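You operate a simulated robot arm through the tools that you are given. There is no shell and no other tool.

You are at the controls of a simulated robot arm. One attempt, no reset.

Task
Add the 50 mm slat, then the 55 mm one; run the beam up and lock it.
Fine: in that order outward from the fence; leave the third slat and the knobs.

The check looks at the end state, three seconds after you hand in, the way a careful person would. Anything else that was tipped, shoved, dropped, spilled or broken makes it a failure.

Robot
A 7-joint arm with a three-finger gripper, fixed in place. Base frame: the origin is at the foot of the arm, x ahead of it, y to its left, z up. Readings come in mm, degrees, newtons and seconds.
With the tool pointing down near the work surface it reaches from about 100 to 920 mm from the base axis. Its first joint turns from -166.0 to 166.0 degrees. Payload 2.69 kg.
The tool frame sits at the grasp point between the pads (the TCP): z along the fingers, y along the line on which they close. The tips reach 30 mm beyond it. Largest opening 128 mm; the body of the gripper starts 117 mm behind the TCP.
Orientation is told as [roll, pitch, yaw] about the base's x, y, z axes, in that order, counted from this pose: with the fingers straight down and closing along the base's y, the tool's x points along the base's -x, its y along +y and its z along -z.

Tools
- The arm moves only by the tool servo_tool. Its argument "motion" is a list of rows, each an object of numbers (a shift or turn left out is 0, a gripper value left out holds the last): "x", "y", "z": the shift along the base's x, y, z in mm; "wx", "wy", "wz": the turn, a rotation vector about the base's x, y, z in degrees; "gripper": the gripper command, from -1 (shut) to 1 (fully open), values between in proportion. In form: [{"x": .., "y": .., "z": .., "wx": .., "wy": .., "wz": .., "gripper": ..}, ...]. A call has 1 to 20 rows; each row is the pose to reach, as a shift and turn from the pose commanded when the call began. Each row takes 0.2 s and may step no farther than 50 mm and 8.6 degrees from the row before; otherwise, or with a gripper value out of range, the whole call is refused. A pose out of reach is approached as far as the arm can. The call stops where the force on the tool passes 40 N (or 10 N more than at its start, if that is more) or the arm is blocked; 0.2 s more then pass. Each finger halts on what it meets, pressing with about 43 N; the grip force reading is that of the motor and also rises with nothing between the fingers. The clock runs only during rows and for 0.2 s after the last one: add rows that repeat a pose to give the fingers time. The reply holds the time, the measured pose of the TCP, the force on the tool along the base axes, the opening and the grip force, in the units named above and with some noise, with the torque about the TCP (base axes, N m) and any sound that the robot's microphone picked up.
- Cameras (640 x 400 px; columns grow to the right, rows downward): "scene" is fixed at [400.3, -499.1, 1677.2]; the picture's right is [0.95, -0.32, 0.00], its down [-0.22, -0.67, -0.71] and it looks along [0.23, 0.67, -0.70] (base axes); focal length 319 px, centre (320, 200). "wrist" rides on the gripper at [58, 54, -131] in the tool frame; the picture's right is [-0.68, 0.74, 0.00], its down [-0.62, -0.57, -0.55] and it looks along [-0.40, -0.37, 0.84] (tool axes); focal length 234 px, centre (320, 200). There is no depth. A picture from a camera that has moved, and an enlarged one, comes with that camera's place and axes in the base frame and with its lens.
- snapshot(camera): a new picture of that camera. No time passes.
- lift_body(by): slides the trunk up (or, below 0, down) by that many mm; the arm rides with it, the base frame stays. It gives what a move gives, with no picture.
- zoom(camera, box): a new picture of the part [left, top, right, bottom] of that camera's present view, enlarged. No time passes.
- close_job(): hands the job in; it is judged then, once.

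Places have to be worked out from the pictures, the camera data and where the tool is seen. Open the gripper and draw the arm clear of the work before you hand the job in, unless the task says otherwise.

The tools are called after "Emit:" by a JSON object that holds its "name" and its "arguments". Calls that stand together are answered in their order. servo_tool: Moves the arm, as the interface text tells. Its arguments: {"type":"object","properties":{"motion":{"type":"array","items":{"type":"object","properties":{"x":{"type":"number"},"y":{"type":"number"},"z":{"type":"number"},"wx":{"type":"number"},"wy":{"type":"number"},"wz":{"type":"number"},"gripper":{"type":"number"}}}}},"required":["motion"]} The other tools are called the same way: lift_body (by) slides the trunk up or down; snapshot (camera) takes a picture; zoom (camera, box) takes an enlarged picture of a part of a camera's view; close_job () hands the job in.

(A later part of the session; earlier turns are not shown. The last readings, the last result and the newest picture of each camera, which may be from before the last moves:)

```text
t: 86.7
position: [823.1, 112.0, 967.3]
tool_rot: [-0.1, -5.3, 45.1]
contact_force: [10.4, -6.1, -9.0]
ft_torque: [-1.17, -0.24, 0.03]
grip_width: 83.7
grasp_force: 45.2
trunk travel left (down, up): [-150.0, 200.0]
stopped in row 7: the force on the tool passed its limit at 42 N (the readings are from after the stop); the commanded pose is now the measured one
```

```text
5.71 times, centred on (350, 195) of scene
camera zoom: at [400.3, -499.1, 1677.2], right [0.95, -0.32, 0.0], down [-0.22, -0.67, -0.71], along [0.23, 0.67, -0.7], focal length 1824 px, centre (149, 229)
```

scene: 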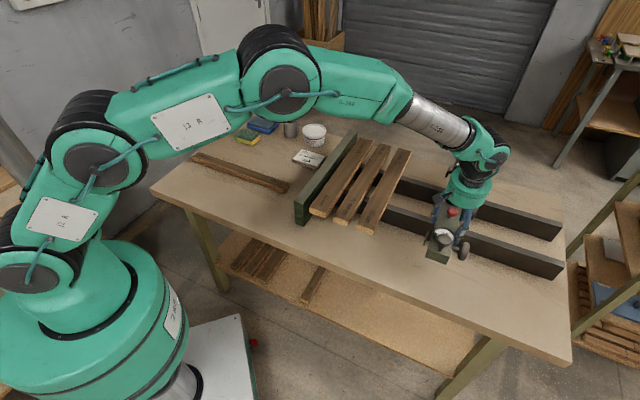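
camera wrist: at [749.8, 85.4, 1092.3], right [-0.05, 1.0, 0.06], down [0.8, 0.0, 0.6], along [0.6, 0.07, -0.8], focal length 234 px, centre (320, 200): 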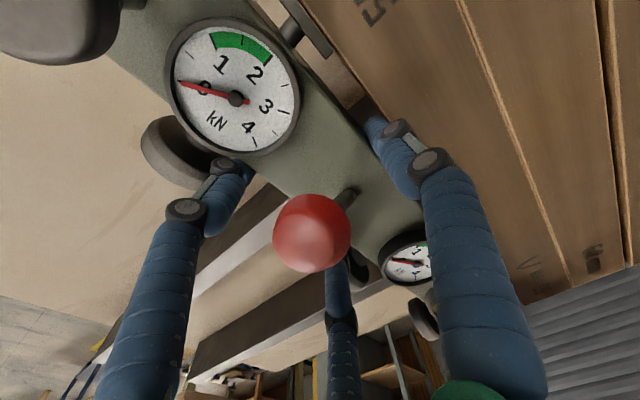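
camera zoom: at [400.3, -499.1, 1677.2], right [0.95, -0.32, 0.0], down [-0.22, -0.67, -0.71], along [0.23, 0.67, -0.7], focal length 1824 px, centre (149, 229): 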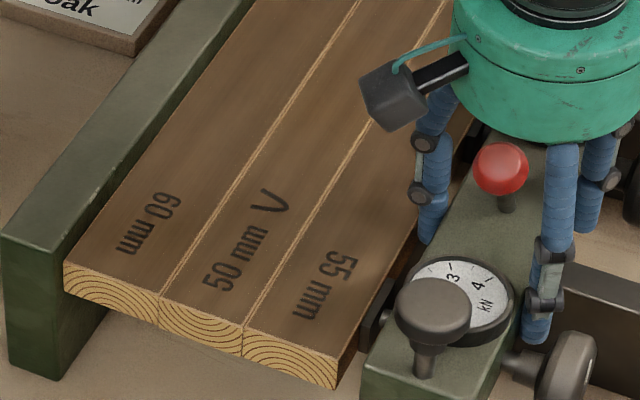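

The stack has seated firmly against the fence (42 N stop). Releasing with a small opening, then lifting the hand straight up.

Emit:
{"name": "servo_tool", "arguments": {"motion": [{"gripper": 0.33}, {"gripper": 0.4}, {"gripper": 0.41}, {"gripper": 0.41}]}}

Emit:
{"name": "zoom", "arguments": {"camera": "scene", "box": [340, 150, 440, 250]}}

```text
t: 87.7
position: [823.6, 112.4, 967.4]
tool_rot: [-0.2, -5.2, 44.9]
contact_force: [18.8, -21.6, -12.3]
ft_torque: [-0.6, -0.6, 0.05]
grip_width: 85.0
grasp_force: 0.1
trunk travel left (down, up): [-150.0, 200.0]
```

```text
4.00 times, centred on (390, 200) of scene
camera zoom: at [400.3, -499.1, 1677.2], right [0.95, -0.32, 0.0], down [-0.22, -0.67, -0.71], along [0.23, 0.67, -0.7], focal length 1277 px, centre (40, 200)
```

zoom: 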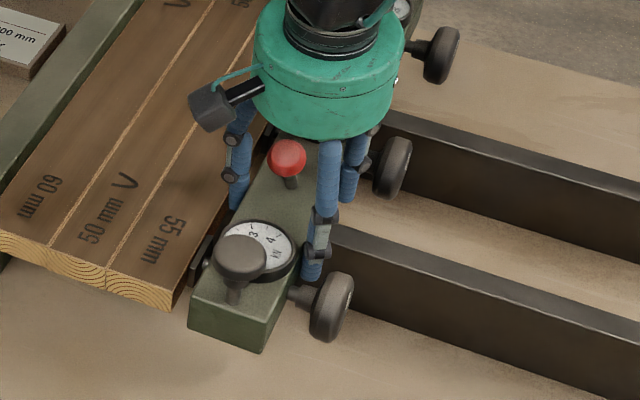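

The thumb has met the 55 mm slat's edge before fully opening, so the clearance there is small. I'll back the opening off slightly so both sides are just loose.

Emit:
{"name": "servo_tool", "arguments": {"motion": [{"gripper": 0.318}, {"gripper": 0.318}]}}

```text
t: 88.3
position: [821.9, 112.3, 966.3]
tool_rot: [-0.2, -5.2, 45.0]
contact_force: [20.3, -23.8, -11.2]
ft_torque: [-0.6, -0.45, -0.07]
grip_width: 85.3
grasp_force: 0.3
trunk travel left (down, up): [-150.0, 200.0]
```

The remaining ~30 N is the tool still leaning on the beam's outer face. I'll ease off by about 1 mm to balance the forces before lifting.

Emit:
{"name": "servo_tool", "arguments": {"motion": [{"x": 0.4, "y": -0.4}, {"x": 0.7, "y": -0.7}, {"x": 0.7, "y": -0.7}]}}

```text
t: 89.1
position: [822.9, 112.9, 967.1]
tool_rot: [-0.1, -5.2, 45.0]
contact_force: [15.0, -19.1, -11.4]
ft_torque: [-0.36, -0.29, -0.01]
grip_width: 85.1
grasp_force: 0.7
trunk travel left (down, up): [-150.0, 200.0]
```

Emit:
{"name": "servo_tool", "arguments": {"motion": [{"x": 0.7, "y": -0.7, "z": -0.6}, {"x": 1.4, "y": -1.4, "z": -1.2}, {"x": 1.8, "y": -1.8, "z": -1.2}, {"x": 1.8, "y": -1.8, "z": -1.2}]}}

```text
t: 90.1
position: [823.8, 109.8, 966.9]
tool_rot: [-0.2, -5.2, 45.0]
contact_force: [-2.0, 3.8, -0.6]
ft_torque: [0.06, 0.0, -0.05]
grip_width: 86.4
grasp_force: 1.1
trunk travel left (down, up): [-150.0, 200.0]
```

Forces are balanced now (about 4 N). Centering by half a mm, then lifting straight up slowly.

Emit:
{"name": "servo_tool", "arguments": {"motion": [{"x": -0.4, "y": 0.4}, {"x": -0.4, "y": 0.4, "z": 6}, {"x": -0.4, "y": 0.4, "z": 14}, {"x": -0.4, "y": 0.4, "z": 24}, {"x": -0.4, "y": 0.4, "z": 36}, {"x": -0.4, "y": 0.4, "z": 52}, {"x": -0.4, "y": 0.4, "z": 80}, {"x": -0.4, "y": 0.4, "z": 115}, {"x": -0.4, "y": 0.4, "z": 115}]}}

Emit:
{"name": "snapshot", "arguments": {"camera": "wrist"}}

Emit:
{"name": "zoom", "arguments": {"camera": "scene", "box": [300, 120, 440, 250]}}

```text
t: 92.1
position: [822.4, 110.1, 1082.1]
tool_rot: [-0.3, -5.1, 45.0]
contact_force: [-0.9, -0.2, 0.5]
ft_torque: [0.01, 0.0, 0.0]
grip_width: 84.4
grasp_force: 0.1
trunk travel left (down, up): [-150.0, 200.0]
```

```text
taken
camera wrist: at [734.9, 98.3, 1206.3], right [-0.04, 1.0, 0.06], down [0.8, 0.0, 0.6], along [0.6, 0.07, -0.79], focal length 234 px, centre (320, 200)
```

wrist: 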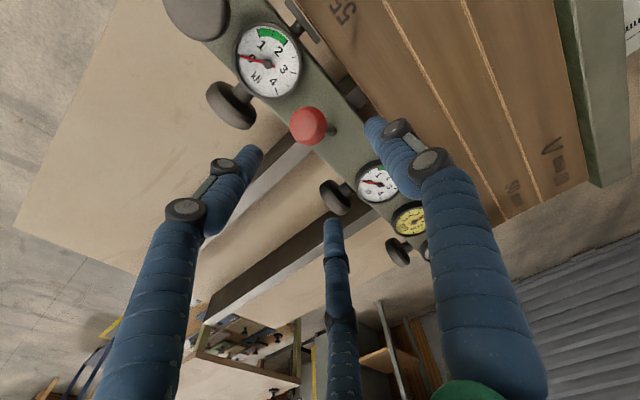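

```text
3.08 times, centred on (370, 185) of scene
camera zoom: at [400.3, -499.1, 1677.2], right [0.95, -0.32, 0.0], down [-0.22, -0.67, -0.71], along [0.23, 0.67, -0.7], focal length 982 px, centre (166, 246)
```

zoom: 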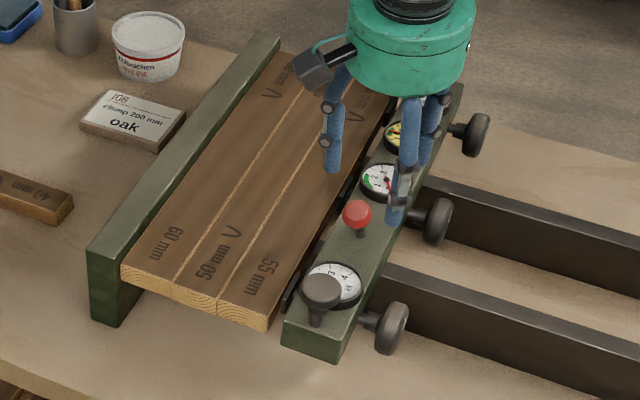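

The hand is clear. Inspecting the yellow mm dial and the pad contact at both ends.

Emit:
{"name": "zoom", "arguments": {"camera": "wrist", "box": [340, 150, 450, 270]}}

Emit:
{"name": "zoom", "arguments": {"camera": "wrist", "box": [200, 0, 400, 160]}}

Emit:
{"name": "zoom", "arguments": {"camera": "scene", "box": [355, 150, 425, 230]}}

Emit:
{"name": "zoom", "arguments": {"camera": "scene", "box": [310, 160, 390, 230]}}

```text
3.33 times, centred on (395, 210) of wrist
camera zoom: at [734.9, 98.3, 1206.3], right [-0.04, 1.0, 0.06], down [0.8, 0.0, 0.6], along [0.6, 0.07, -0.79], focal length 781 px, centre (70, 167)
```

zoom: 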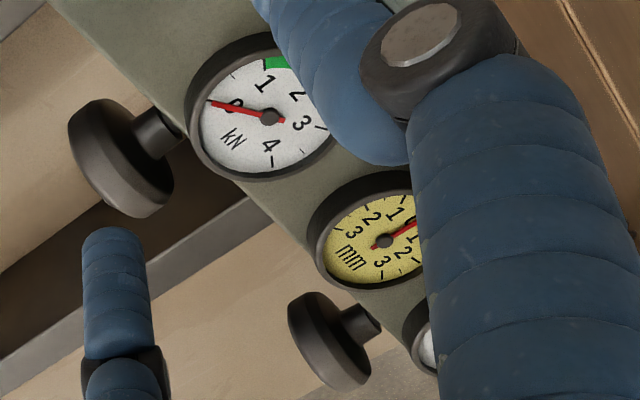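

```text
2.50 times, centred on (300, 80) of wrist
camera zoom: at [734.9, 98.3, 1206.3], right [-0.04, 1.0, 0.06], down [0.8, 0.0, 0.6], along [0.6, 0.07, -0.79], focal length 585 px, centre (370, 500)
```

zoom: 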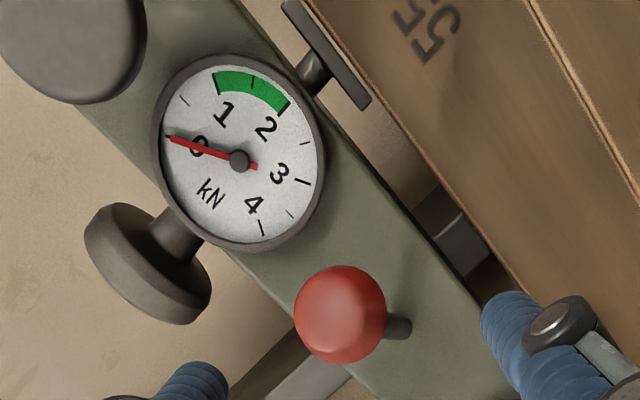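

```text
5.00 times, centred on (390, 190) of scene
camera zoom: at [400.3, -499.1, 1677.2], right [0.95, -0.32, 0.0], down [-0.22, -0.67, -0.71], along [0.23, 0.67, -0.7], focal length 1596 px, centre (-30, 250)
```

zoom: 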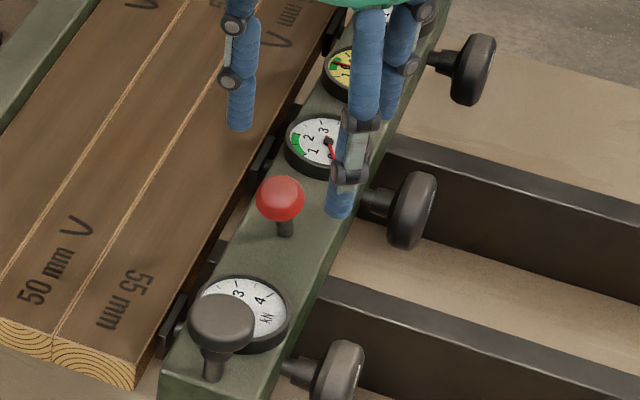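

```text
5.71 times, centred on (350, 195) of scene
camera zoom: at [400.3, -499.1, 1677.2], right [0.95, -0.32, 0.0], down [-0.22, -0.67, -0.71], along [0.23, 0.67, -0.7], focal length 1824 px, centre (149, 229)
```

zoom: 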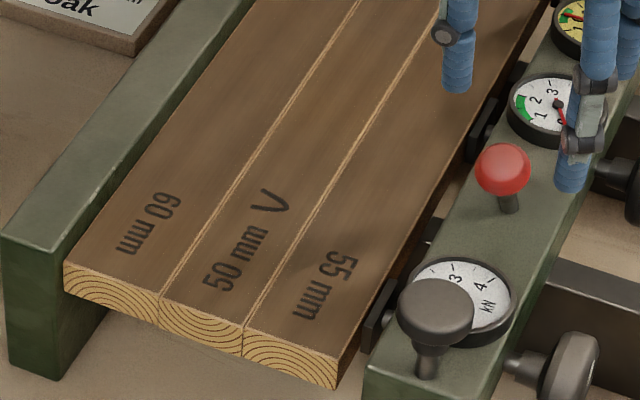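

The near pad shows perhaps a 2 mm gap, so easing the hand off probably drew the beam back slightly. I'll close the fingers and press the beam in again from its outer face between the near and middle screws, which can't pull it back.

Emit:
{"name": "servo_tool", "arguments": {"motion": [{"z": 25}, {"z": 35, "gripper": 0.0}, {"x": 20, "y": -4, "z": 35, "wx": -1.8, "wy": 1.8, "gripper": -1}, {"x": 54.4, "y": -11.1, "z": 35, "wx": -3.54, "wy": 3.54}, {"x": 54.4, "y": -11.1, "z": 10, "wx": -3.54, "wy": 3.54}, {"x": 54.4, "y": -11.1, "z": -10, "wx": -3.54, "wy": 3.54}, {"x": 54.4, "y": -11.1, "z": -20, "wx": -3.54, "wy": 3.54}, {"x": 54.4, "y": -11.1, "z": -20, "wx": -3.54, "wy": 3.54}]}}

Emit:
{"name": "snapshot", "arguments": {"camera": "wrist"}}

Emit:
{"name": "zoom", "arguments": {"camera": "scene", "box": [340, 120, 460, 250]}}

```text
t: 93.9
position: [878.2, 99.2, 1061.6]
tool_rot: [-0.2, -0.2, 45.0]
contact_force: [-0.6, -0.4, -0.7]
ft_torque: [-0.05, 0.02, 0.0]
grip_width: 2.3
grasp_force: 31.4
trunk travel left (down, up): [-150.0, 200.0]
```

```text
taken
camera wrist: at [798.4, 95.6, 1192.0], right [-0.04, 1.0, 0.0], down [0.83, 0.04, 0.55], along [0.55, 0.02, -0.83], focal length 234 px, centre (320, 200)
```

wrist: 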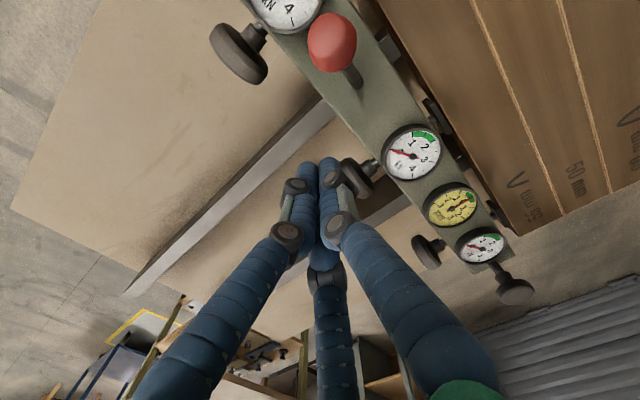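

```text
3.08 times, centred on (400, 185) of scene
camera zoom: at [400.3, -499.1, 1677.2], right [0.95, -0.32, 0.0], down [-0.22, -0.67, -0.71], along [0.23, 0.67, -0.7], focal length 982 px, centre (74, 246)
```

zoom: 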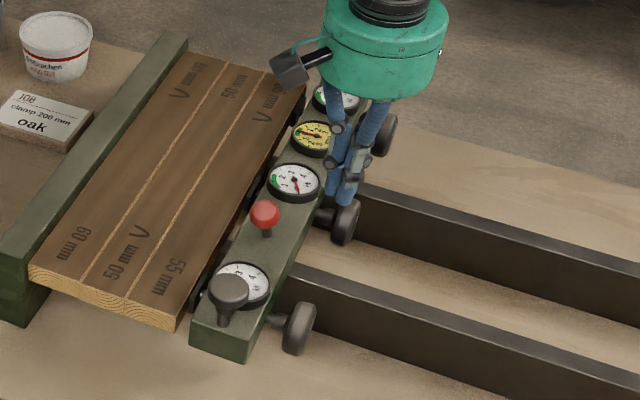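

Good, all dials are visible now. Checking the yellow dial and pad contact closely.

Emit:
{"name": "zoom", "arguments": {"camera": "wrist", "box": [370, 110, 530, 270]}}

Emit:
{"name": "zoom", "arguments": {"camera": "scene", "box": [385, 145, 425, 185]}}

Emit:
{"name": "zoom", "arguments": {"camera": "wrist", "box": [330, 0, 480, 140]}}

```text
2.50 times, centred on (450, 190) of wrist
camera zoom: at [798.4, 95.6, 1192.0], right [-0.04, 1.0, 0.0], down [0.83, 0.04, 0.55], along [0.55, 0.02, -0.83], focal length 585 px, centre (-5, 225)
```

zoom: 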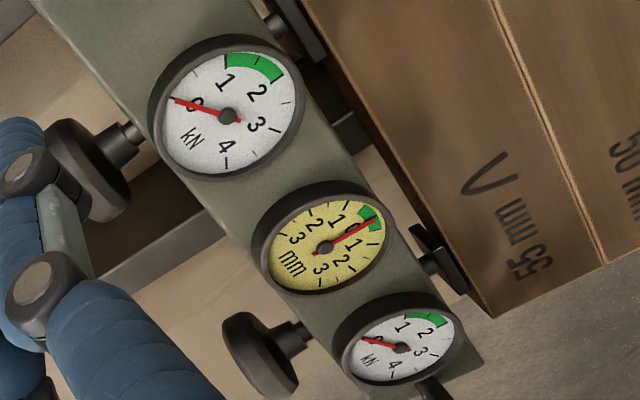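

```text
10.00 times, centred on (405, 165) of scene
camera zoom: at [400.3, -499.1, 1677.2], right [0.95, -0.32, 0.0], down [-0.22, -0.67, -0.71], along [0.23, 0.67, -0.7], focal length 3193 px, centre (-530, 550)
```

zoom: 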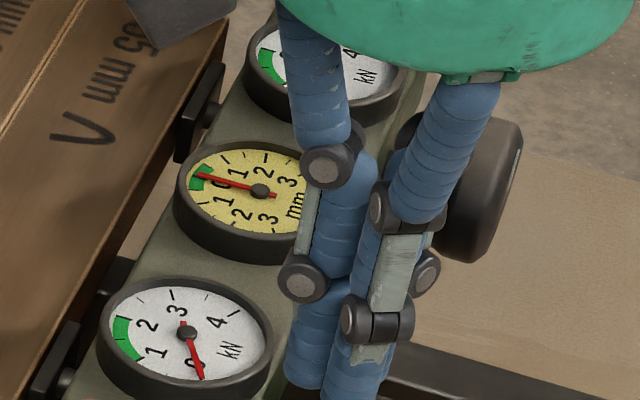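

```text
2.86 times, centred on (405, 70) of wrist
camera zoom: at [798.4, 95.6, 1192.0], right [-0.04, 1.0, 0.0], down [0.83, 0.04, 0.55], along [0.55, 0.02, -0.83], focal length 669 px, centre (77, 571)
```

zoom: 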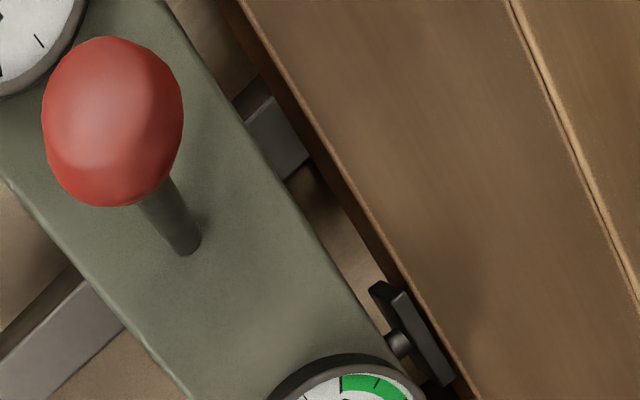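

The mm dial reads essentially zero, inside the green. Now pressing the beam in from its outer face: descending first, clear of the middle screw.

Emit:
{"name": "servo_tool", "arguments": {"motion": [{"z": -25}, {"z": -50}, {"z": -70}, {"z": -85}, {"z": -85}]}}

Emit:
{"name": "servo_tool", "arguments": {"motion": [{"x": -2.8, "y": 2.8}, {"x": -5.6, "y": 5.6}, {"x": -7.8, "y": 7.8}, {"x": -7.8, "y": 7.8}]}}

Emit:
{"name": "zoom", "arguments": {"camera": "scene", "box": [340, 130, 440, 240]}}

```text
t: 95.1
position: [877.6, 99.8, 979.7]
tool_rot: [-0.1, -0.2, 45.0]
contact_force: [1.2, 0.8, 0.1]
ft_torque: [-0.04, 0.02, 0.0]
grip_width: 2.2
grasp_force: 31.7
trunk travel left (down, up): [-150.0, 200.0]
```

```text
t: 96.1
position: [868.8, 107.9, 976.8]
tool_rot: [-0.2, -0.1, 45.1]
contact_force: [2.9, -2.2, -0.5]
ft_torque: [0.04, -0.03, 0.01]
grip_width: 2.0
grasp_force: 31.4
trunk travel left (down, up): [-150.0, 200.0]
```

```text
3.64 times, centred on (390, 185) of scene
camera zoom: at [400.3, -499.1, 1677.2], right [0.95, -0.32, 0.0], down [-0.22, -0.67, -0.71], along [0.23, 0.67, -0.7], focal length 1161 px, centre (66, 254)
```

zoom: 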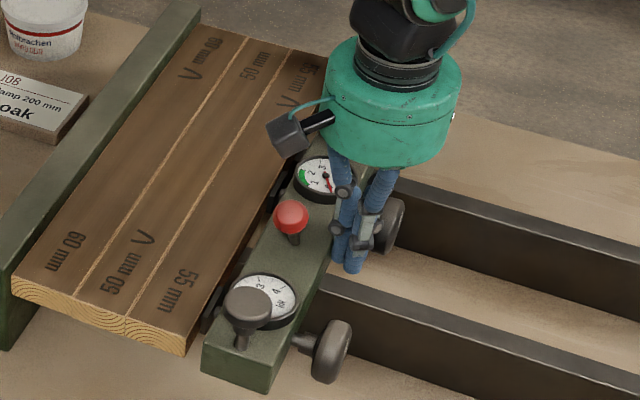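

The finger is in light contact with the beam's outer face. Pressing in gradually until it seats.

Emit:
{"name": "servo_tool", "arguments": {"motion": [{"x": -0.7, "y": 0.7}, {"x": -1.4, "y": 1.4}, {"x": -2.1, "y": 2.1}, {"x": -2.8, "y": 2.8}, {"x": -2.8, "y": 2.8}]}}

```text
t: 97.3
position: [868.2, 108.8, 978.1]
tool_rot: [-0.2, -0.2, 45.1]
contact_force: [6.8, -10.2, -2.1]
ft_torque: [-0.08, -0.08, 0.08]
grip_width: 2.1
grasp_force: 31.0
trunk travel left (down, up): [-150.0, 200.0]
```

Emit:
{"name": "servo_tool", "arguments": {"motion": [{"x": -0.7, "y": 0.7}, {"x": -1.4, "y": 1.4}, {"x": -2.1, "y": 2.1}, {"x": -2.8, "y": 2.8}, {"x": -2.8, "y": 2.8}]}}

Emit:
{"name": "zoom", "arguments": {"camera": "scene", "box": [340, 150, 420, 240]}}

Emit:
{"name": "snapshot", "arguments": {"camera": "wrist"}}

```text
t: 98.3
position: [868.2, 109.5, 976.8]
tool_rot: [-0.5, -0.3, 44.9]
contact_force: [11.2, -11.9, -4.7]
ft_torque: [-0.26, -0.02, 0.0]
grip_width: 2.1
grasp_force: 31.1
trunk travel left (down, up): [-150.0, 200.0]
stopped in row 5: the force on the tool passed its limit at 41 N (the readings are from after the stop); the commanded pose is now the measured one
```

```text
4.44 times, centred on (380, 195) of scene
camera zoom: at [400.3, -499.1, 1677.2], right [0.95, -0.32, 0.0], down [-0.22, -0.67, -0.71], along [0.23, 0.67, -0.7], focal length 1419 px, centre (53, 222)
```

zoom: 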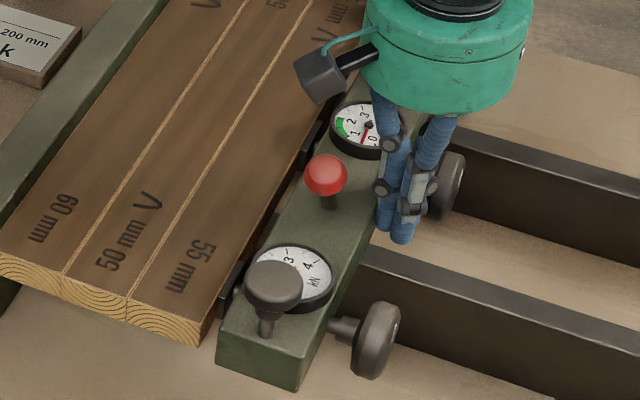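

```text
taken
camera wrist: at [787.4, 105.7, 1107.9], right [-0.04, 1.0, 0.0], down [0.83, 0.04, 0.56], along [0.56, 0.02, -0.83], focal length 234 px, centre (320, 200)
```

wrist: 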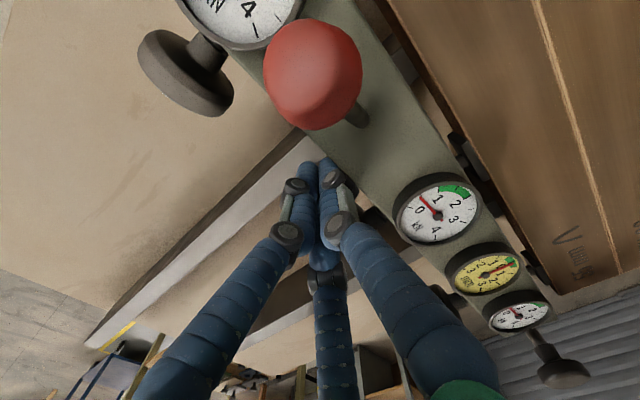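

It stopped at 41 N, so the beam is seated. Checking dials and pads while it's pressed.

Emit:
{"name": "zoom", "arguments": {"camera": "wrist", "box": [380, 160, 580, 330]}}

Emit:
{"name": "zoom", "arguments": {"camera": "wrist", "box": [340, 20, 560, 200]}}

```text
2.35 times, centred on (480, 245) of wrist
camera zoom: at [787.4, 105.7, 1107.9], right [-0.04, 1.0, 0.0], down [0.83, 0.04, 0.56], along [0.56, 0.02, -0.83], focal length 551 px, centre (-56, 94)
```

zoom: 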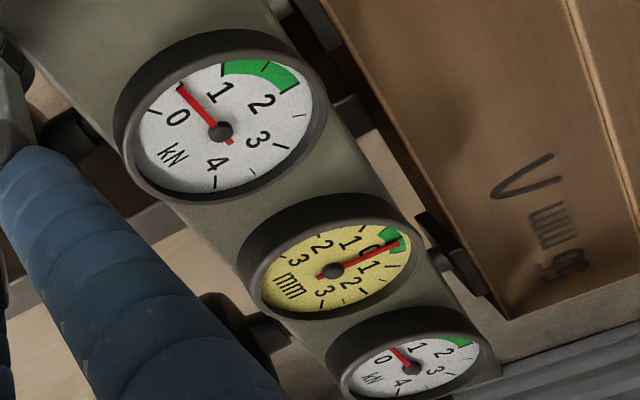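

```text
2.22 times, centred on (450, 110) of wrist
camera zoom: at [787.4, 105.7, 1107.9], right [-0.04, 1.0, 0.0], down [0.83, 0.04, 0.56], along [0.56, 0.02, -0.83], focal length 520 px, centre (31, 400)
```

zoom: 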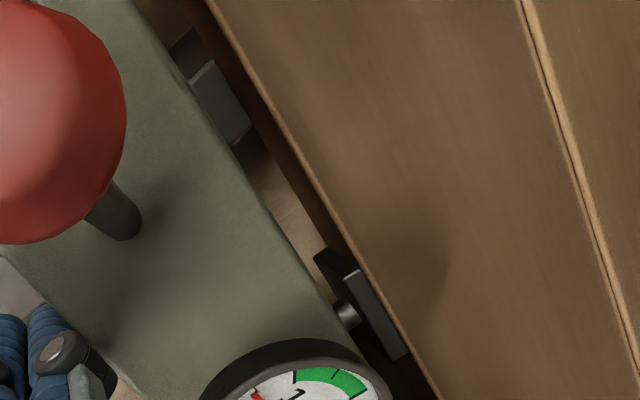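

The kN dials lifted to about 0.5 under the press, so all pads are touching the 55 mm slat, and the mm dial is in the green. I'll back off outward, rise, and position the closed fingers on the near side of the red lever.

Emit:
{"name": "servo_tool", "arguments": {"motion": [{"x": 2.8, "y": -2.8}, {"x": 7, "y": -7}, {"x": 12, "y": -12}, {"x": 12, "y": -12, "z": 40}, {"x": 12, "y": -12, "z": 85}, {"x": 12, "y": -12, "z": 125}, {"x": 12, "y": -12, "z": 125}]}}

Emit:
{"name": "snapshot", "arguments": {"camera": "wrist"}}

Emit:
{"name": "zoom", "arguments": {"camera": "scene", "box": [330, 140, 430, 240]}}

```text
t: 99.9
position: [879.2, 98.4, 1102.2]
tool_rot: [-0.4, -0.3, 44.9]
contact_force: [0.3, -1.3, -0.6]
ft_torque: [0.02, -0.01, -0.01]
grip_width: 1.7
grasp_force: 31.0
trunk travel left (down, up): [-150.0, 200.0]
```

```text
taken
camera wrist: at [799.1, 95.1, 1233.2], right [-0.04, 1.0, 0.0], down [0.83, 0.04, 0.55], along [0.55, 0.02, -0.83], focal length 234 px, centre (320, 200)
```

wrist: 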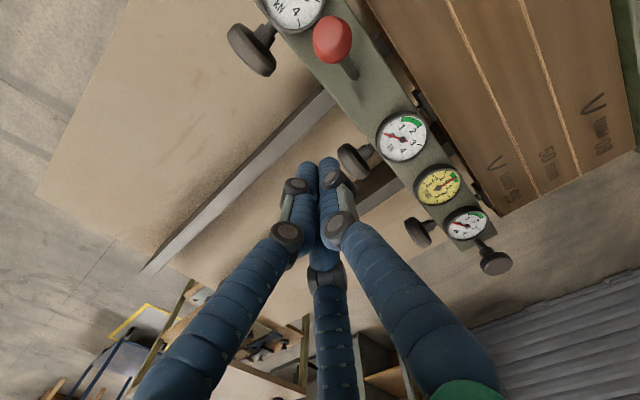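

```text
4.00 times, centred on (380, 190) of scene
camera zoom: at [400.3, -499.1, 1677.2], right [0.95, -0.32, 0.0], down [-0.22, -0.67, -0.71], along [0.23, 0.67, -0.7], focal length 1277 px, centre (80, 240)
```

zoom: 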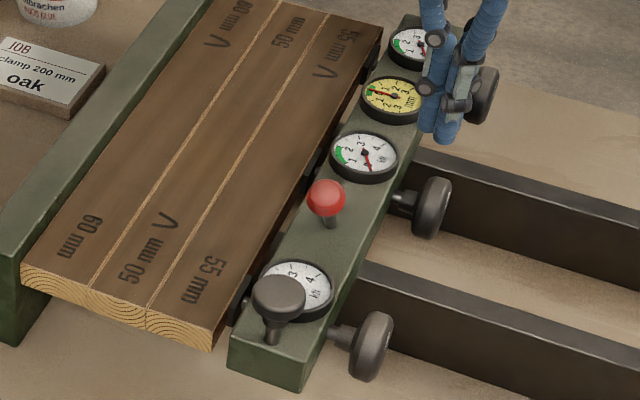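

Positioning behind the lever: between the near handle (q ≈ 541) and the red knob (q ≈ 635), then lowering so the fingertips are at knob height.

Emit:
{"name": "servo_tool", "arguments": {"motion": [{"x": -40, "y": -8, "z": 5}, {"x": -80, "y": -16, "z": 5}, {"x": -119.8, "y": -23.4, "z": 5}, {"x": -119.8, "y": -23.4, "z": -15}, {"x": -119.8, "y": -23.4, "z": -15}]}}

Emit:
{"name": "snapshot", "arguments": {"camera": "wrist"}}

Emit:
{"name": "zoom", "arguments": {"camera": "scene", "box": [320, 130, 440, 250]}}

```text
t: 101.1
position: [757.8, 76.1, 1087.7]
tool_rot: [-0.2, -0.2, 45.0]
contact_force: [1.0, -0.3, -1.2]
ft_torque: [0.01, 0.01, 0.0]
grip_width: 2.1
grasp_force: 32.0
trunk travel left (down, up): [-150.0, 200.0]
```

```text
taken
camera wrist: at [676.8, 72.2, 1216.8], right [-0.04, 1.0, 0.0], down [0.83, 0.04, 0.55], along [0.55, 0.02, -0.83], focal length 234 px, centre (320, 200)
```

wrist: 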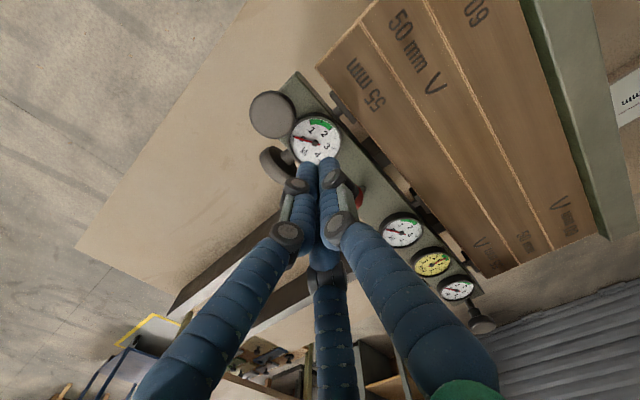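

```text
3.33 times, centred on (380, 190) of scene
camera zoom: at [400.3, -499.1, 1677.2], right [0.95, -0.32, 0.0], down [-0.22, -0.67, -0.71], along [0.23, 0.67, -0.7], focal length 1064 px, centre (120, 233)
```

zoom: 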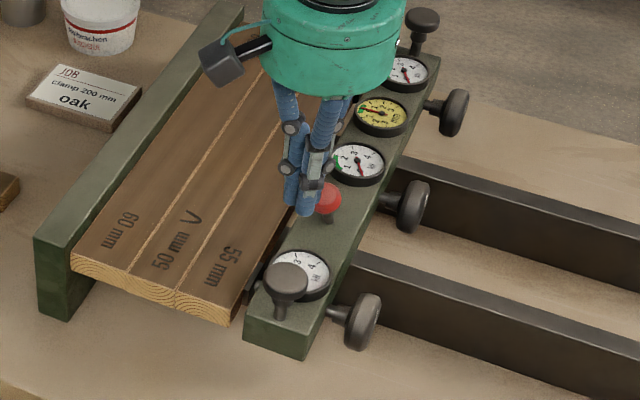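

The closed fingers are between near handle and lever. Lowering to knob height.

Emit:
{"name": "servo_tool", "arguments": {"motion": [{"z": -15}, {"z": -30}, {"z": -40}, {"z": -40}]}}

Emit:
{"name": "zoom", "arguments": {"camera": "scene", "box": [340, 160, 420, 240]}}

Emit:
{"name": "zoom", "arguments": {"camera": "wrist", "box": [220, 60, 420, 230]}}

```text
t: 102.1
position: [757.0, 75.7, 1048.6]
tool_rot: [-0.5, -0.3, 45.0]
contact_force: [-0.1, -0.2, 0.5]
ft_torque: [0.03, -0.03, 0.02]
grip_width: 2.2
grasp_force: 31.4
trunk travel left (down, up): [-150.0, 200.0]
```

```text
5.00 times, centred on (380, 200) of scene
camera zoom: at [400.3, -499.1, 1677.2], right [0.95, -0.32, 0.0], down [-0.22, -0.67, -0.71], along [0.23, 0.67, -0.7], focal length 1596 px, centre (20, 200)
```

zoom: 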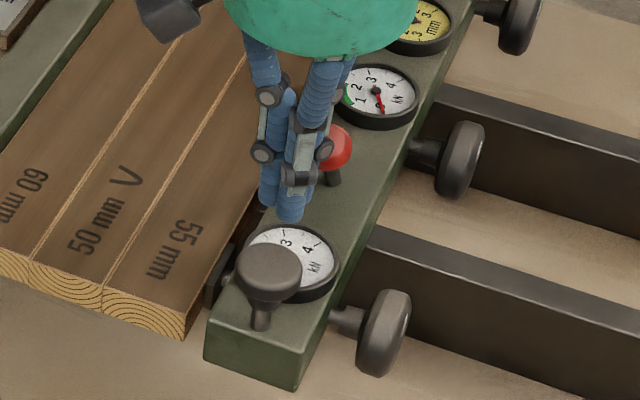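

```text
2.35 times, centred on (320, 145) of wrist
camera zoom: at [676.9, 71.9, 1178.7], right [-0.04, 1.0, 0.0], down [0.83, 0.04, 0.56], along [0.55, 0.02, -0.83], focal length 551 px, centre (320, 329)
```

zoom: 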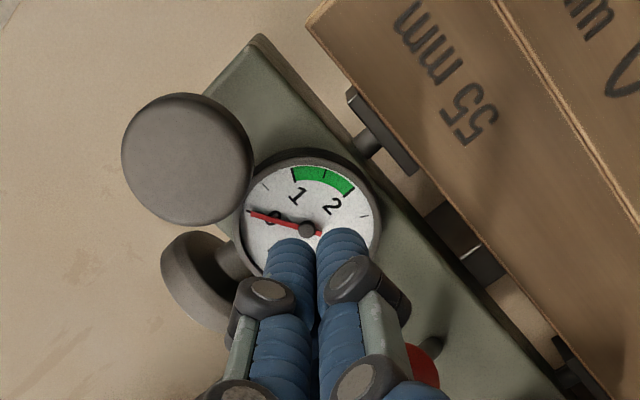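

Before throwing the lever, I'll check the near pad's gap to the 55 mm slat more closely.

Emit:
{"name": "zoom", "arguments": {"camera": "scene", "box": [364, 195, 396, 225]}}

Emit:
{"name": "zoom", "arguments": {"camera": "scene", "box": [385, 145, 425, 185]}}

Emit:
{"name": "zoom", "arguments": {"camera": "wrist", "box": [310, 70, 400, 150]}}

Emit:
{"name": "zoom", "arguments": {"camera": "wrist", "box": [380, 170, 500, 320]}}

```text
13.33 times, centred on (380, 210) of scene
camera zoom: at [400.3, -499.1, 1677.2], right [0.95, -0.32, 0.0], down [-0.22, -0.67, -0.71], along [0.23, 0.67, -0.7], focal length 4257 px, centre (-480, 67)
```

zoom: 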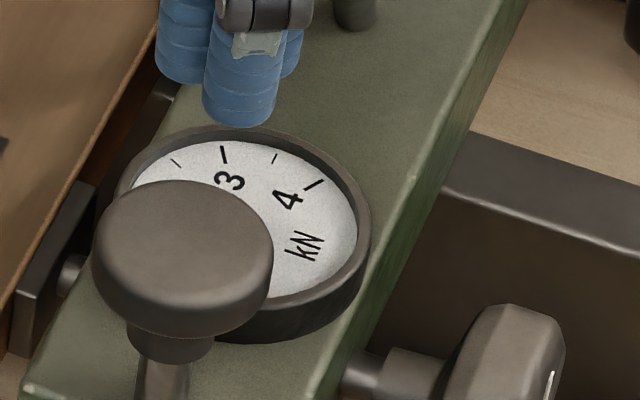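

```text
10.00 times, centred on (405, 165) of scene
camera zoom: at [400.3, -499.1, 1677.2], right [0.95, -0.32, 0.0], down [-0.22, -0.67, -0.71], along [0.23, 0.67, -0.7], focal length 3193 px, centre (-530, 550)
```

zoom: 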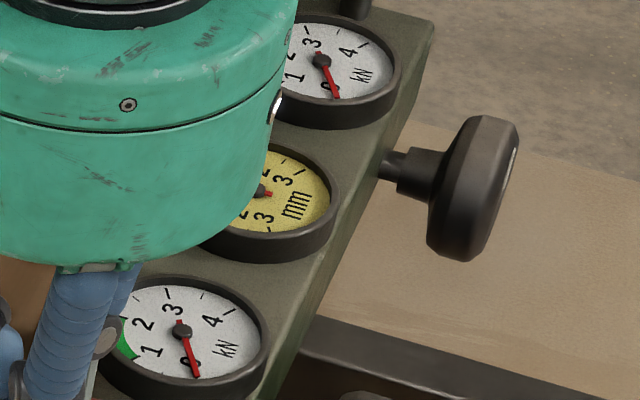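

```text
5.00 times, centred on (355, 110) of wrist
camera zoom: at [676.9, 71.9, 1178.7], right [-0.04, 1.0, 0.0], down [0.83, 0.04, 0.56], along [0.55, 0.02, -0.83], focal length 1171 px, centre (145, 650)
```

zoom: 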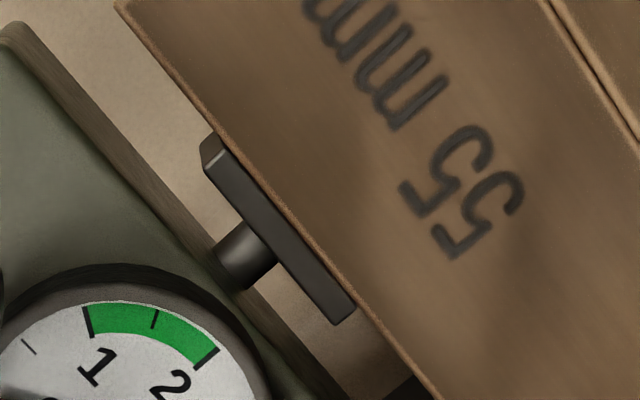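

```text
2.67 times, centred on (440, 245) of wrist
camera zoom: at [676.9, 71.9, 1178.7], right [-0.04, 1.0, 0.0], down [0.83, 0.04, 0.56], along [0.55, 0.02, -0.83], focal length 624 px, centre (0, 80)
```

zoom: 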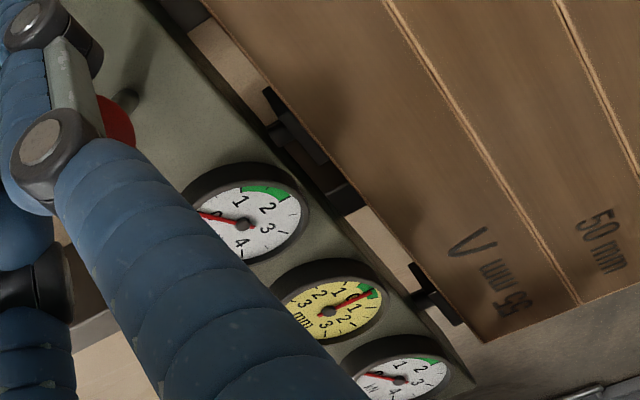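

The near pad is flush against the slat; everything is seated. Now gently testing the lever: pushing toward +q (over centre) in small steps and watching force and sound.

Emit:
{"name": "servo_tool", "arguments": {"motion": [{"x": 3.5, "y": 3.5}, {"x": 7, "y": 7}, {"x": 10, "y": 10}, {"x": 13, "y": 13}, {"x": 16, "y": 16}, {"x": 18, "y": 18}, {"x": 18, "y": 18}]}}

Emit:
{"name": "zoom", "arguments": {"camera": "scene", "box": [340, 150, 420, 230]}}

```text
t: 103.7
position: [776.8, 95.1, 1047.7]
tool_rot: [-0.4, -0.3, 45.0]
contact_force: [-0.9, -1.0, -0.7]
ft_torque: [-0.02, 0.01, 0.0]
grip_width: 2.2
grasp_force: 31.5
trunk travel left (down, up): [-150.0, 200.0]
```

```text
5.00 times, centred on (380, 190) of scene
camera zoom: at [400.3, -499.1, 1677.2], right [0.95, -0.32, 0.0], down [-0.22, -0.67, -0.71], along [0.23, 0.67, -0.7], focal length 1596 px, centre (20, 250)
```

zoom: 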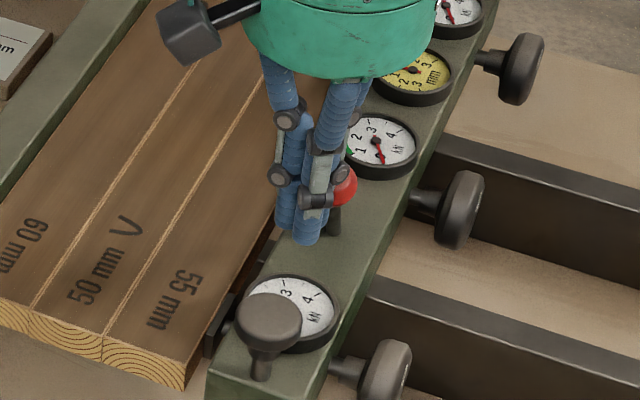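

Very light contact. Continuing to push the lever over, in small steps.

Emit:
{"name": "servo_tool", "arguments": {"motion": [{"x": 3.5, "y": 3.5}, {"x": 7, "y": 7}, {"x": 10.5, "y": 10.5}, {"x": 14, "y": 14}, {"x": 17.5, "y": 17.5}, {"x": 21, "y": 21}, {"x": 21, "y": 21}]}}

Emit:
{"name": "zoom", "arguments": {"camera": "scene", "box": [340, 150, 420, 230]}}

Emit:
{"name": "snapshot", "arguments": {"camera": "wrist"}}

```text
t: 105.3
position: [797.9, 114.8, 1047.0]
tool_rot: [-0.3, -0.4, 45.2]
contact_force: [0.5, 0.4, 0.1]
ft_torque: [-0.01, -0.01, 0.0]
grip_width: 2.0
grasp_force: 31.8
trunk travel left (down, up): [-150.0, 200.0]
```

```text
5.00 times, centred on (380, 190) of scene
camera zoom: at [400.3, -499.1, 1677.2], right [0.95, -0.32, 0.0], down [-0.22, -0.67, -0.71], along [0.23, 0.67, -0.7], focal length 1596 px, centre (20, 250)
```

zoom: 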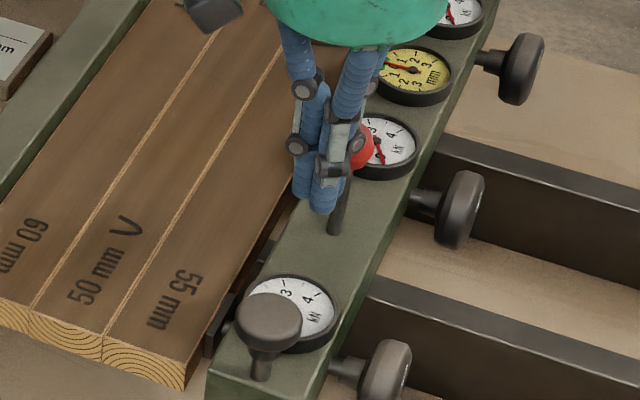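

```text
taken
camera wrist: at [717.1, 111.0, 1178.0], right [-0.04, 1.0, 0.0], down [0.83, 0.04, 0.56], along [0.56, 0.02, -0.83], focal length 234 px, centre (320, 200)
```

wrist: 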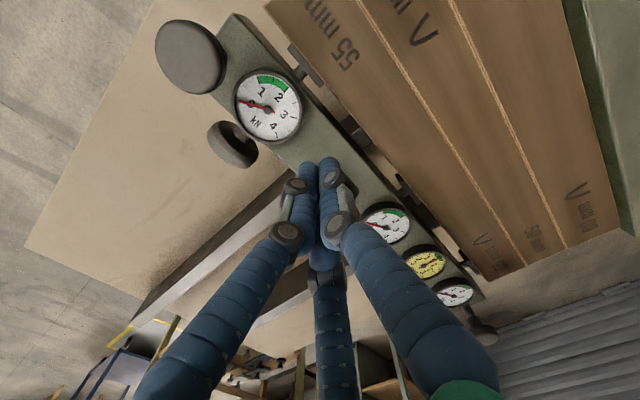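

The lever is moving over with almost no resistance and has now passed vertical. Continuing until it reaches its stop.

Emit:
{"name": "servo_tool", "arguments": {"motion": [{"x": 3.5, "y": 3.5}, {"x": 7, "y": 7}, {"x": 10.5, "y": 10.5}, {"x": 14, "y": 14}, {"x": 17.5, "y": 17.5}, {"x": 21, "y": 21}, {"x": 24.5, "y": 24.5}, {"x": 24.5, "y": 24.5}]}}

Emit:
{"name": "zoom", "arguments": {"camera": "scene", "box": [340, 150, 420, 230]}}

Emit:
{"name": "zoom", "arguments": {"camera": "wrist", "box": [280, 60, 480, 260]}}

```text
t: 107.1
position: [822.6, 139.1, 1048.3]
tool_rot: [-0.4, -0.4, 45.0]
contact_force: [0.3, 0.2, 0.4]
ft_torque: [0.0, -0.01, 0.01]
grip_width: 2.2
grasp_force: 31.5
trunk travel left (down, up): [-150.0, 200.0]
```

```text
5.00 times, centred on (380, 190) of scene
camera zoom: at [400.3, -499.1, 1677.2], right [0.95, -0.32, 0.0], down [-0.22, -0.67, -0.71], along [0.23, 0.67, -0.7], focal length 1596 px, centre (20, 250)
```

zoom: 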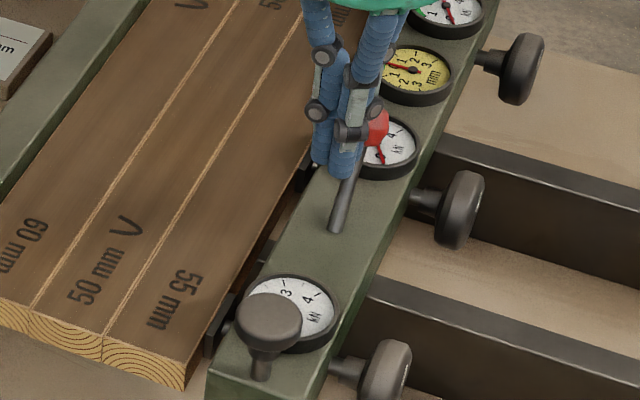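

```text
2.00 times, centred on (380, 160) of wrist
camera zoom: at [741.8, 135.8, 1178.0], right [-0.04, 1.0, 0.0], down [0.83, 0.04, 0.56], along [0.55, 0.02, -0.83], focal length 468 px, centre (200, 280)
```

zoom: 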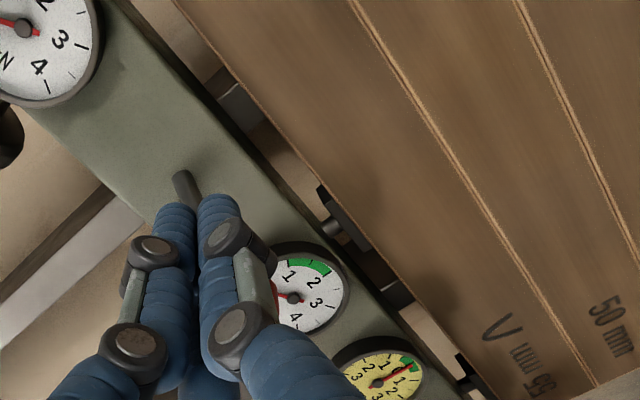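

The lever stays where it's pushed and is now leaning about 35° to the far side, with no stop felt yet. Continuing further while lowering slightly to stay on the knob.

Emit:
{"name": "servo_tool", "arguments": {"motion": [{"x": 2, "y": 2, "z": -2}, {"x": 4, "y": 4, "z": -4}, {"x": 6, "y": 6, "z": -6}, {"x": 8, "y": 8, "z": -8}, {"x": 10, "y": 10, "z": -9}, {"x": 12, "y": 12, "z": -10}, {"x": 12, "y": 12, "z": -10}]}}

Emit:
{"name": "zoom", "arguments": {"camera": "scene", "box": [340, 150, 420, 230]}}

```text
t: 108.0
position: [824.0, 140.4, 1042.9]
tool_rot: [-0.2, 0.2, 45.0]
contact_force: [-17.0, -10.9, 9.4]
ft_torque: [-0.22, 0.1, -0.03]
grip_width: 2.1
grasp_force: 31.2
trunk travel left (down, up): [-150.0, 200.0]
stopped in row 4: the force on the tool passed its limit at 44 N (the readings are from after the stop); the commanded pose is now the measured one
```

```text
5.00 times, centred on (380, 190) of scene
camera zoom: at [400.3, -499.1, 1677.2], right [0.95, -0.32, 0.0], down [-0.22, -0.67, -0.71], along [0.23, 0.67, -0.7], focal length 1596 px, centre (20, 250)
```

zoom: 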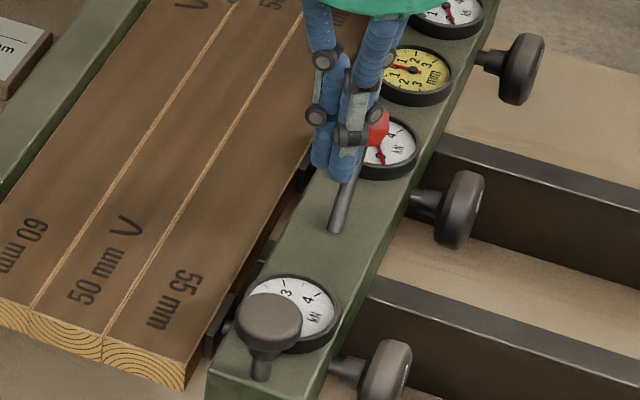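

The lever has hit a firm stop on the far side (44 N), mirroring its original lean. Backing off gently and rising to inspect.

Emit:
{"name": "servo_tool", "arguments": {"motion": [{"x": -4, "y": -4}, {"x": -12, "y": -12}, {"x": -18, "y": -18, "z": 10}, {"x": -18, "y": -18, "z": 45}, {"x": -18, "y": -18, "z": 85}, {"x": -40, "y": -40, "z": 100}, {"x": -60, "y": -60, "z": 100}, {"x": -60, "y": -60, "z": 100}]}}

Emit:
{"name": "snapshot", "arguments": {"camera": "wrist"}}

Emit:
{"name": "zoom", "arguments": {"camera": "scene", "box": [340, 150, 420, 230]}}

Emit:
{"name": "snapshot", "arguments": {"camera": "scene"}}

```text
t: 109.8
position: [764.5, 82.4, 1142.1]
tool_rot: [-0.2, 0.0, 44.8]
contact_force: [-0.5, -0.4, 1.4]
ft_torque: [0.05, -0.08, 0.01]
grip_width: 2.1
grasp_force: 30.9
trunk travel left (down, up): [-150.0, 200.0]
```

```text
taken
camera wrist: at [685.1, 78.7, 1272.0], right [-0.04, 1.0, 0.0], down [0.83, 0.04, 0.55], along [0.55, 0.02, -0.83], focal length 234 px, centre (320, 200)
```

wrist: 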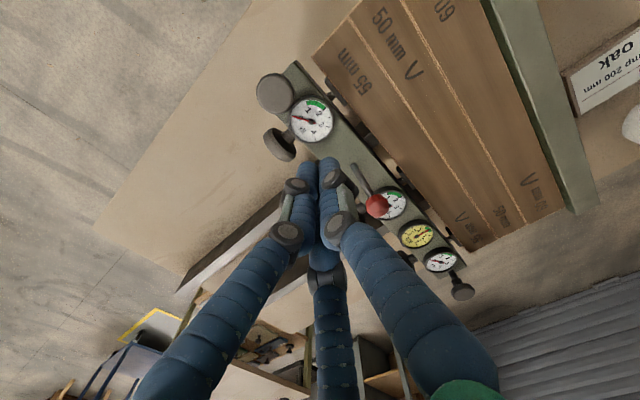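

```text
5.00 times, centred on (380, 190) of scene
camera zoom: at [400.3, -499.1, 1677.2], right [0.95, -0.32, 0.0], down [-0.22, -0.67, -0.71], along [0.23, 0.67, -0.7], focal length 1596 px, centre (20, 250)
```

zoom: 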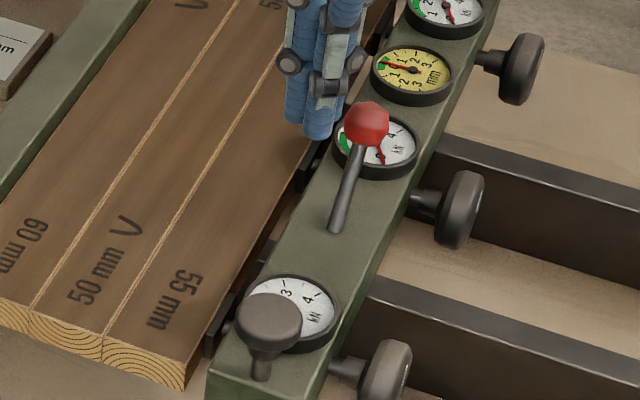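

```text
taken
```

scene: 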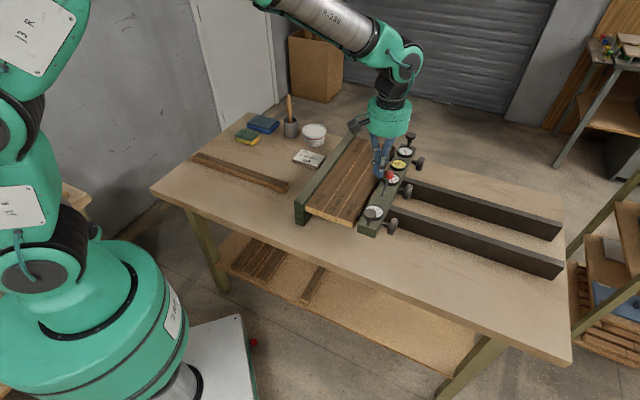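

The lever stays thrown, leaning about 35° the other way. To confirm the beam is actually locked, I'll do a gentle test: press the knob outward, along the lever's hinge axis, from the slat side with only a few newtons and see whether the beam yields. Moving there first.

Emit:
{"name": "servo_tool", "arguments": {"motion": [{"x": 16, "y": 36}, {"x": 33, "y": 73}, {"x": 49.1, "y": 108.9}, {"x": 49.1, "y": 108.9, "z": -35}, {"x": 49.1, "y": 108.9, "z": -70}, {"x": 49.1, "y": 108.9, "z": -95}, {"x": 49.1, "y": 108.9, "z": -95}]}}

Emit:
{"name": "snapshot", "arguments": {"camera": "wrist"}}

Emit:
{"name": "zoom", "arguments": {"camera": "scene", "box": [330, 130, 430, 230]}}

```text
t: 111.4
position: [816.6, 190.6, 1046.7]
tool_rot: [-0.2, 0.0, 44.9]
contact_force: [-0.5, -0.3, -0.1]
ft_torque: [-0.03, 0.03, -0.01]
grip_width: 2.3
grasp_force: 31.2
trunk travel left (down, up): [-150.0, 200.0]
```

```text
taken
camera wrist: at [736.9, 188.5, 1177.5], right [-0.04, 1.0, 0.0], down [0.83, 0.04, 0.55], along [0.55, 0.02, -0.83], focal length 234 px, centre (320, 200)
```

wrist: 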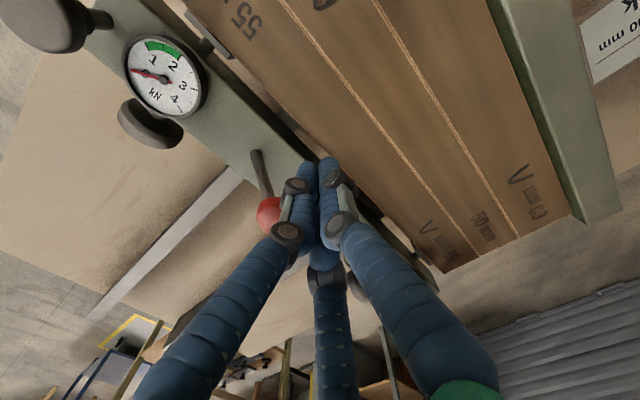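

```text
4.00 times, centred on (380, 180) of scene
camera zoom: at [400.3, -499.1, 1677.2], right [0.95, -0.32, 0.0], down [-0.22, -0.67, -0.71], along [0.23, 0.67, -0.7], focal length 1277 px, centre (80, 280)
```

zoom: 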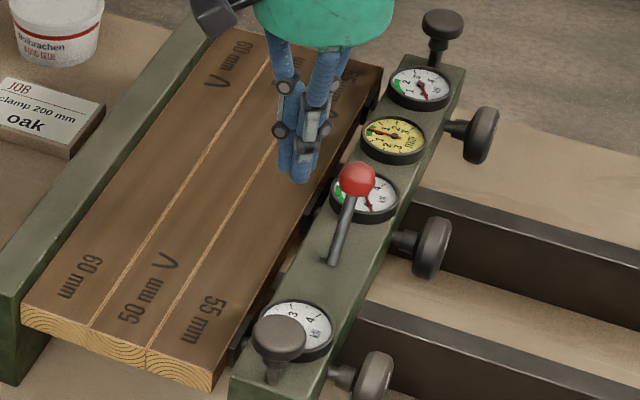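

Aligned with the knob. Approaching it slowly outward, first to near contact.

Emit:
{"name": "servo_tool", "arguments": {"motion": [{"x": 2, "y": -5.6}, {"x": 6, "y": -9.6}, {"x": 9.5, "y": -13.1}, {"x": 11.5, "y": -15.1}, {"x": 11.5, "y": -15.1}]}}

Emit:
{"name": "servo_tool", "arguments": {"motion": [{"x": 0.7, "y": -0.7}, {"x": 1.4, "y": -1.4}, {"x": 2.1, "y": -2.1}, {"x": 2.1, "y": -2.1}]}}

Emit:
{"name": "zoom", "arguments": {"camera": "scene", "box": [350, 150, 420, 220]}}

```text
t: 112.6
position: [827.2, 176.8, 1047.0]
tool_rot: [-0.3, 0.0, 44.9]
contact_force: [0.7, 0.3, -0.3]
ft_torque: [0.0, 0.0, 0.01]
grip_width: 2.1
grasp_force: 31.0
trunk travel left (down, up): [-150.0, 200.0]
```

```text
t: 113.6
position: [829.5, 175.2, 1044.9]
tool_rot: [-0.3, -0.1, 45.0]
contact_force: [-0.4, 0.1, 0.0]
ft_torque: [0.02, -0.01, 0.01]
grip_width: 2.3
grasp_force: 31.4
trunk travel left (down, up): [-150.0, 200.0]
```

```text
5.71 times, centred on (385, 185) of scene
camera zoom: at [400.3, -499.1, 1677.2], right [0.95, -0.32, 0.0], down [-0.22, -0.67, -0.71], along [0.23, 0.67, -0.7], focal length 1824 px, centre (-51, 286)
```

zoom: 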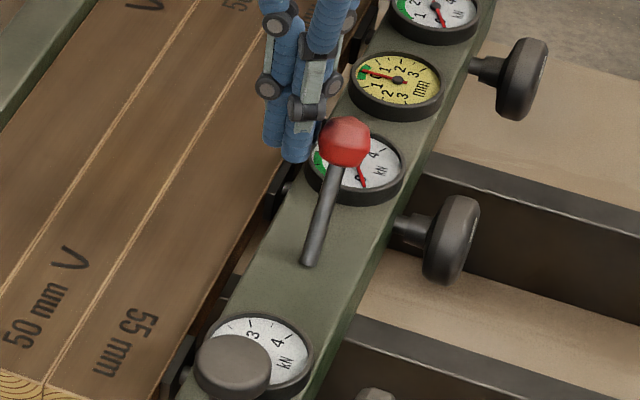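

Emit:
{"name": "servo_tool", "arguments": {"motion": [{"x": 0.7, "y": -0.7}, {"x": 1.4, "y": -1.4}, {"x": 1.4, "y": -1.4}]}}

Emit:
{"name": "servo_tool", "arguments": {"motion": [{"x": 0.7, "y": -0.7}, {"x": 1.2, "y": -1.2}, {"x": 1.2, "y": -1.2}]}}

```text
t: 114.4
position: [830.2, 174.4, 1046.1]
tool_rot: [-0.2, 0.1, 45.0]
contact_force: [-3.1, 2.3, -0.7]
ft_torque: [0.02, 0.04, 0.02]
grip_width: 1.9
grasp_force: 31.3
trunk travel left (down, up): [-150.0, 200.0]
```

```text
t: 115.2
position: [829.2, 173.2, 1045.3]
tool_rot: [-0.3, 0.0, 44.9]
contact_force: [-15.9, 19.6, 1.1]
ft_torque: [0.36, 0.21, 0.17]
grip_width: 2.1
grasp_force: 31.7
trunk travel left (down, up): [-150.0, 200.0]
```

With 25 N outward on it the beam did not yield (it slid at 3–6 N before), so the lock holds. Backing off and rising clear.

Emit:
{"name": "servo_tool", "arguments": {"motion": [{"x": -2, "y": 2}, {"x": -8, "y": 8}, {"x": -16, "y": 16}, {"x": -22, "y": 22, "z": 10}, {"x": -22, "y": 22, "z": 50}, {"x": -22, "y": 22, "z": 90}, {"x": -22, "y": 22, "z": 90}]}}

Emit:
{"name": "snapshot", "arguments": {"camera": "wrist"}}

Emit:
{"name": "zoom", "arguments": {"camera": "scene", "box": [350, 150, 420, 220]}}

```text
t: 116.8
position: [810.5, 194.7, 1134.5]
tool_rot: [-0.3, -0.1, 44.8]
contact_force: [-0.7, -0.4, -0.4]
ft_torque: [0.0, -0.06, 0.0]
grip_width: 2.0
grasp_force: 31.3
trunk travel left (down, up): [-150.0, 200.0]
```

```text
taken
camera wrist: at [730.3, 191.2, 1265.1], right [-0.04, 1.0, 0.0], down [0.83, 0.04, 0.55], along [0.55, 0.02, -0.83], focal length 234 px, centre (320, 200)
```

wrist: 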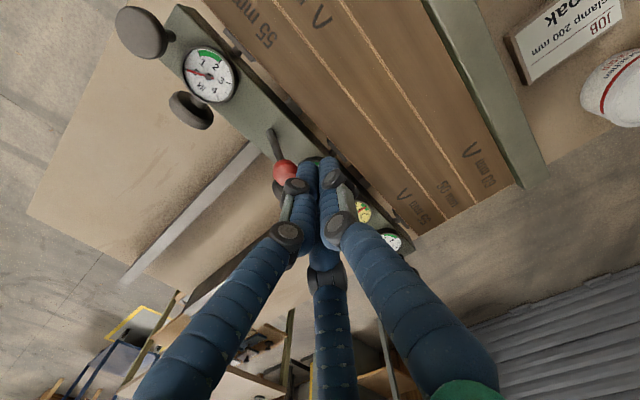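

```text
5.71 times, centred on (385, 185) of scene
camera zoom: at [400.3, -499.1, 1677.2], right [0.95, -0.32, 0.0], down [-0.22, -0.67, -0.71], along [0.23, 0.67, -0.7], focal length 1824 px, centre (-51, 286)
```

zoom: 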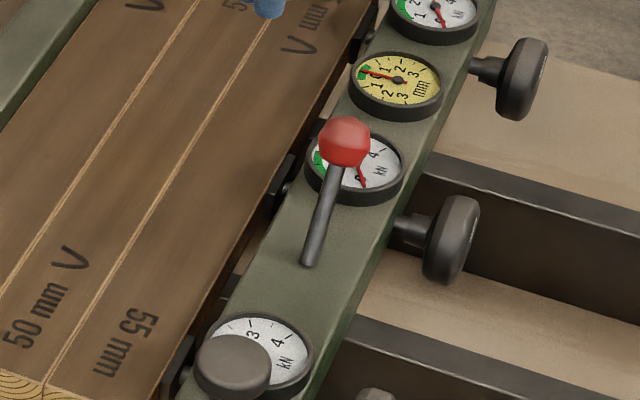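

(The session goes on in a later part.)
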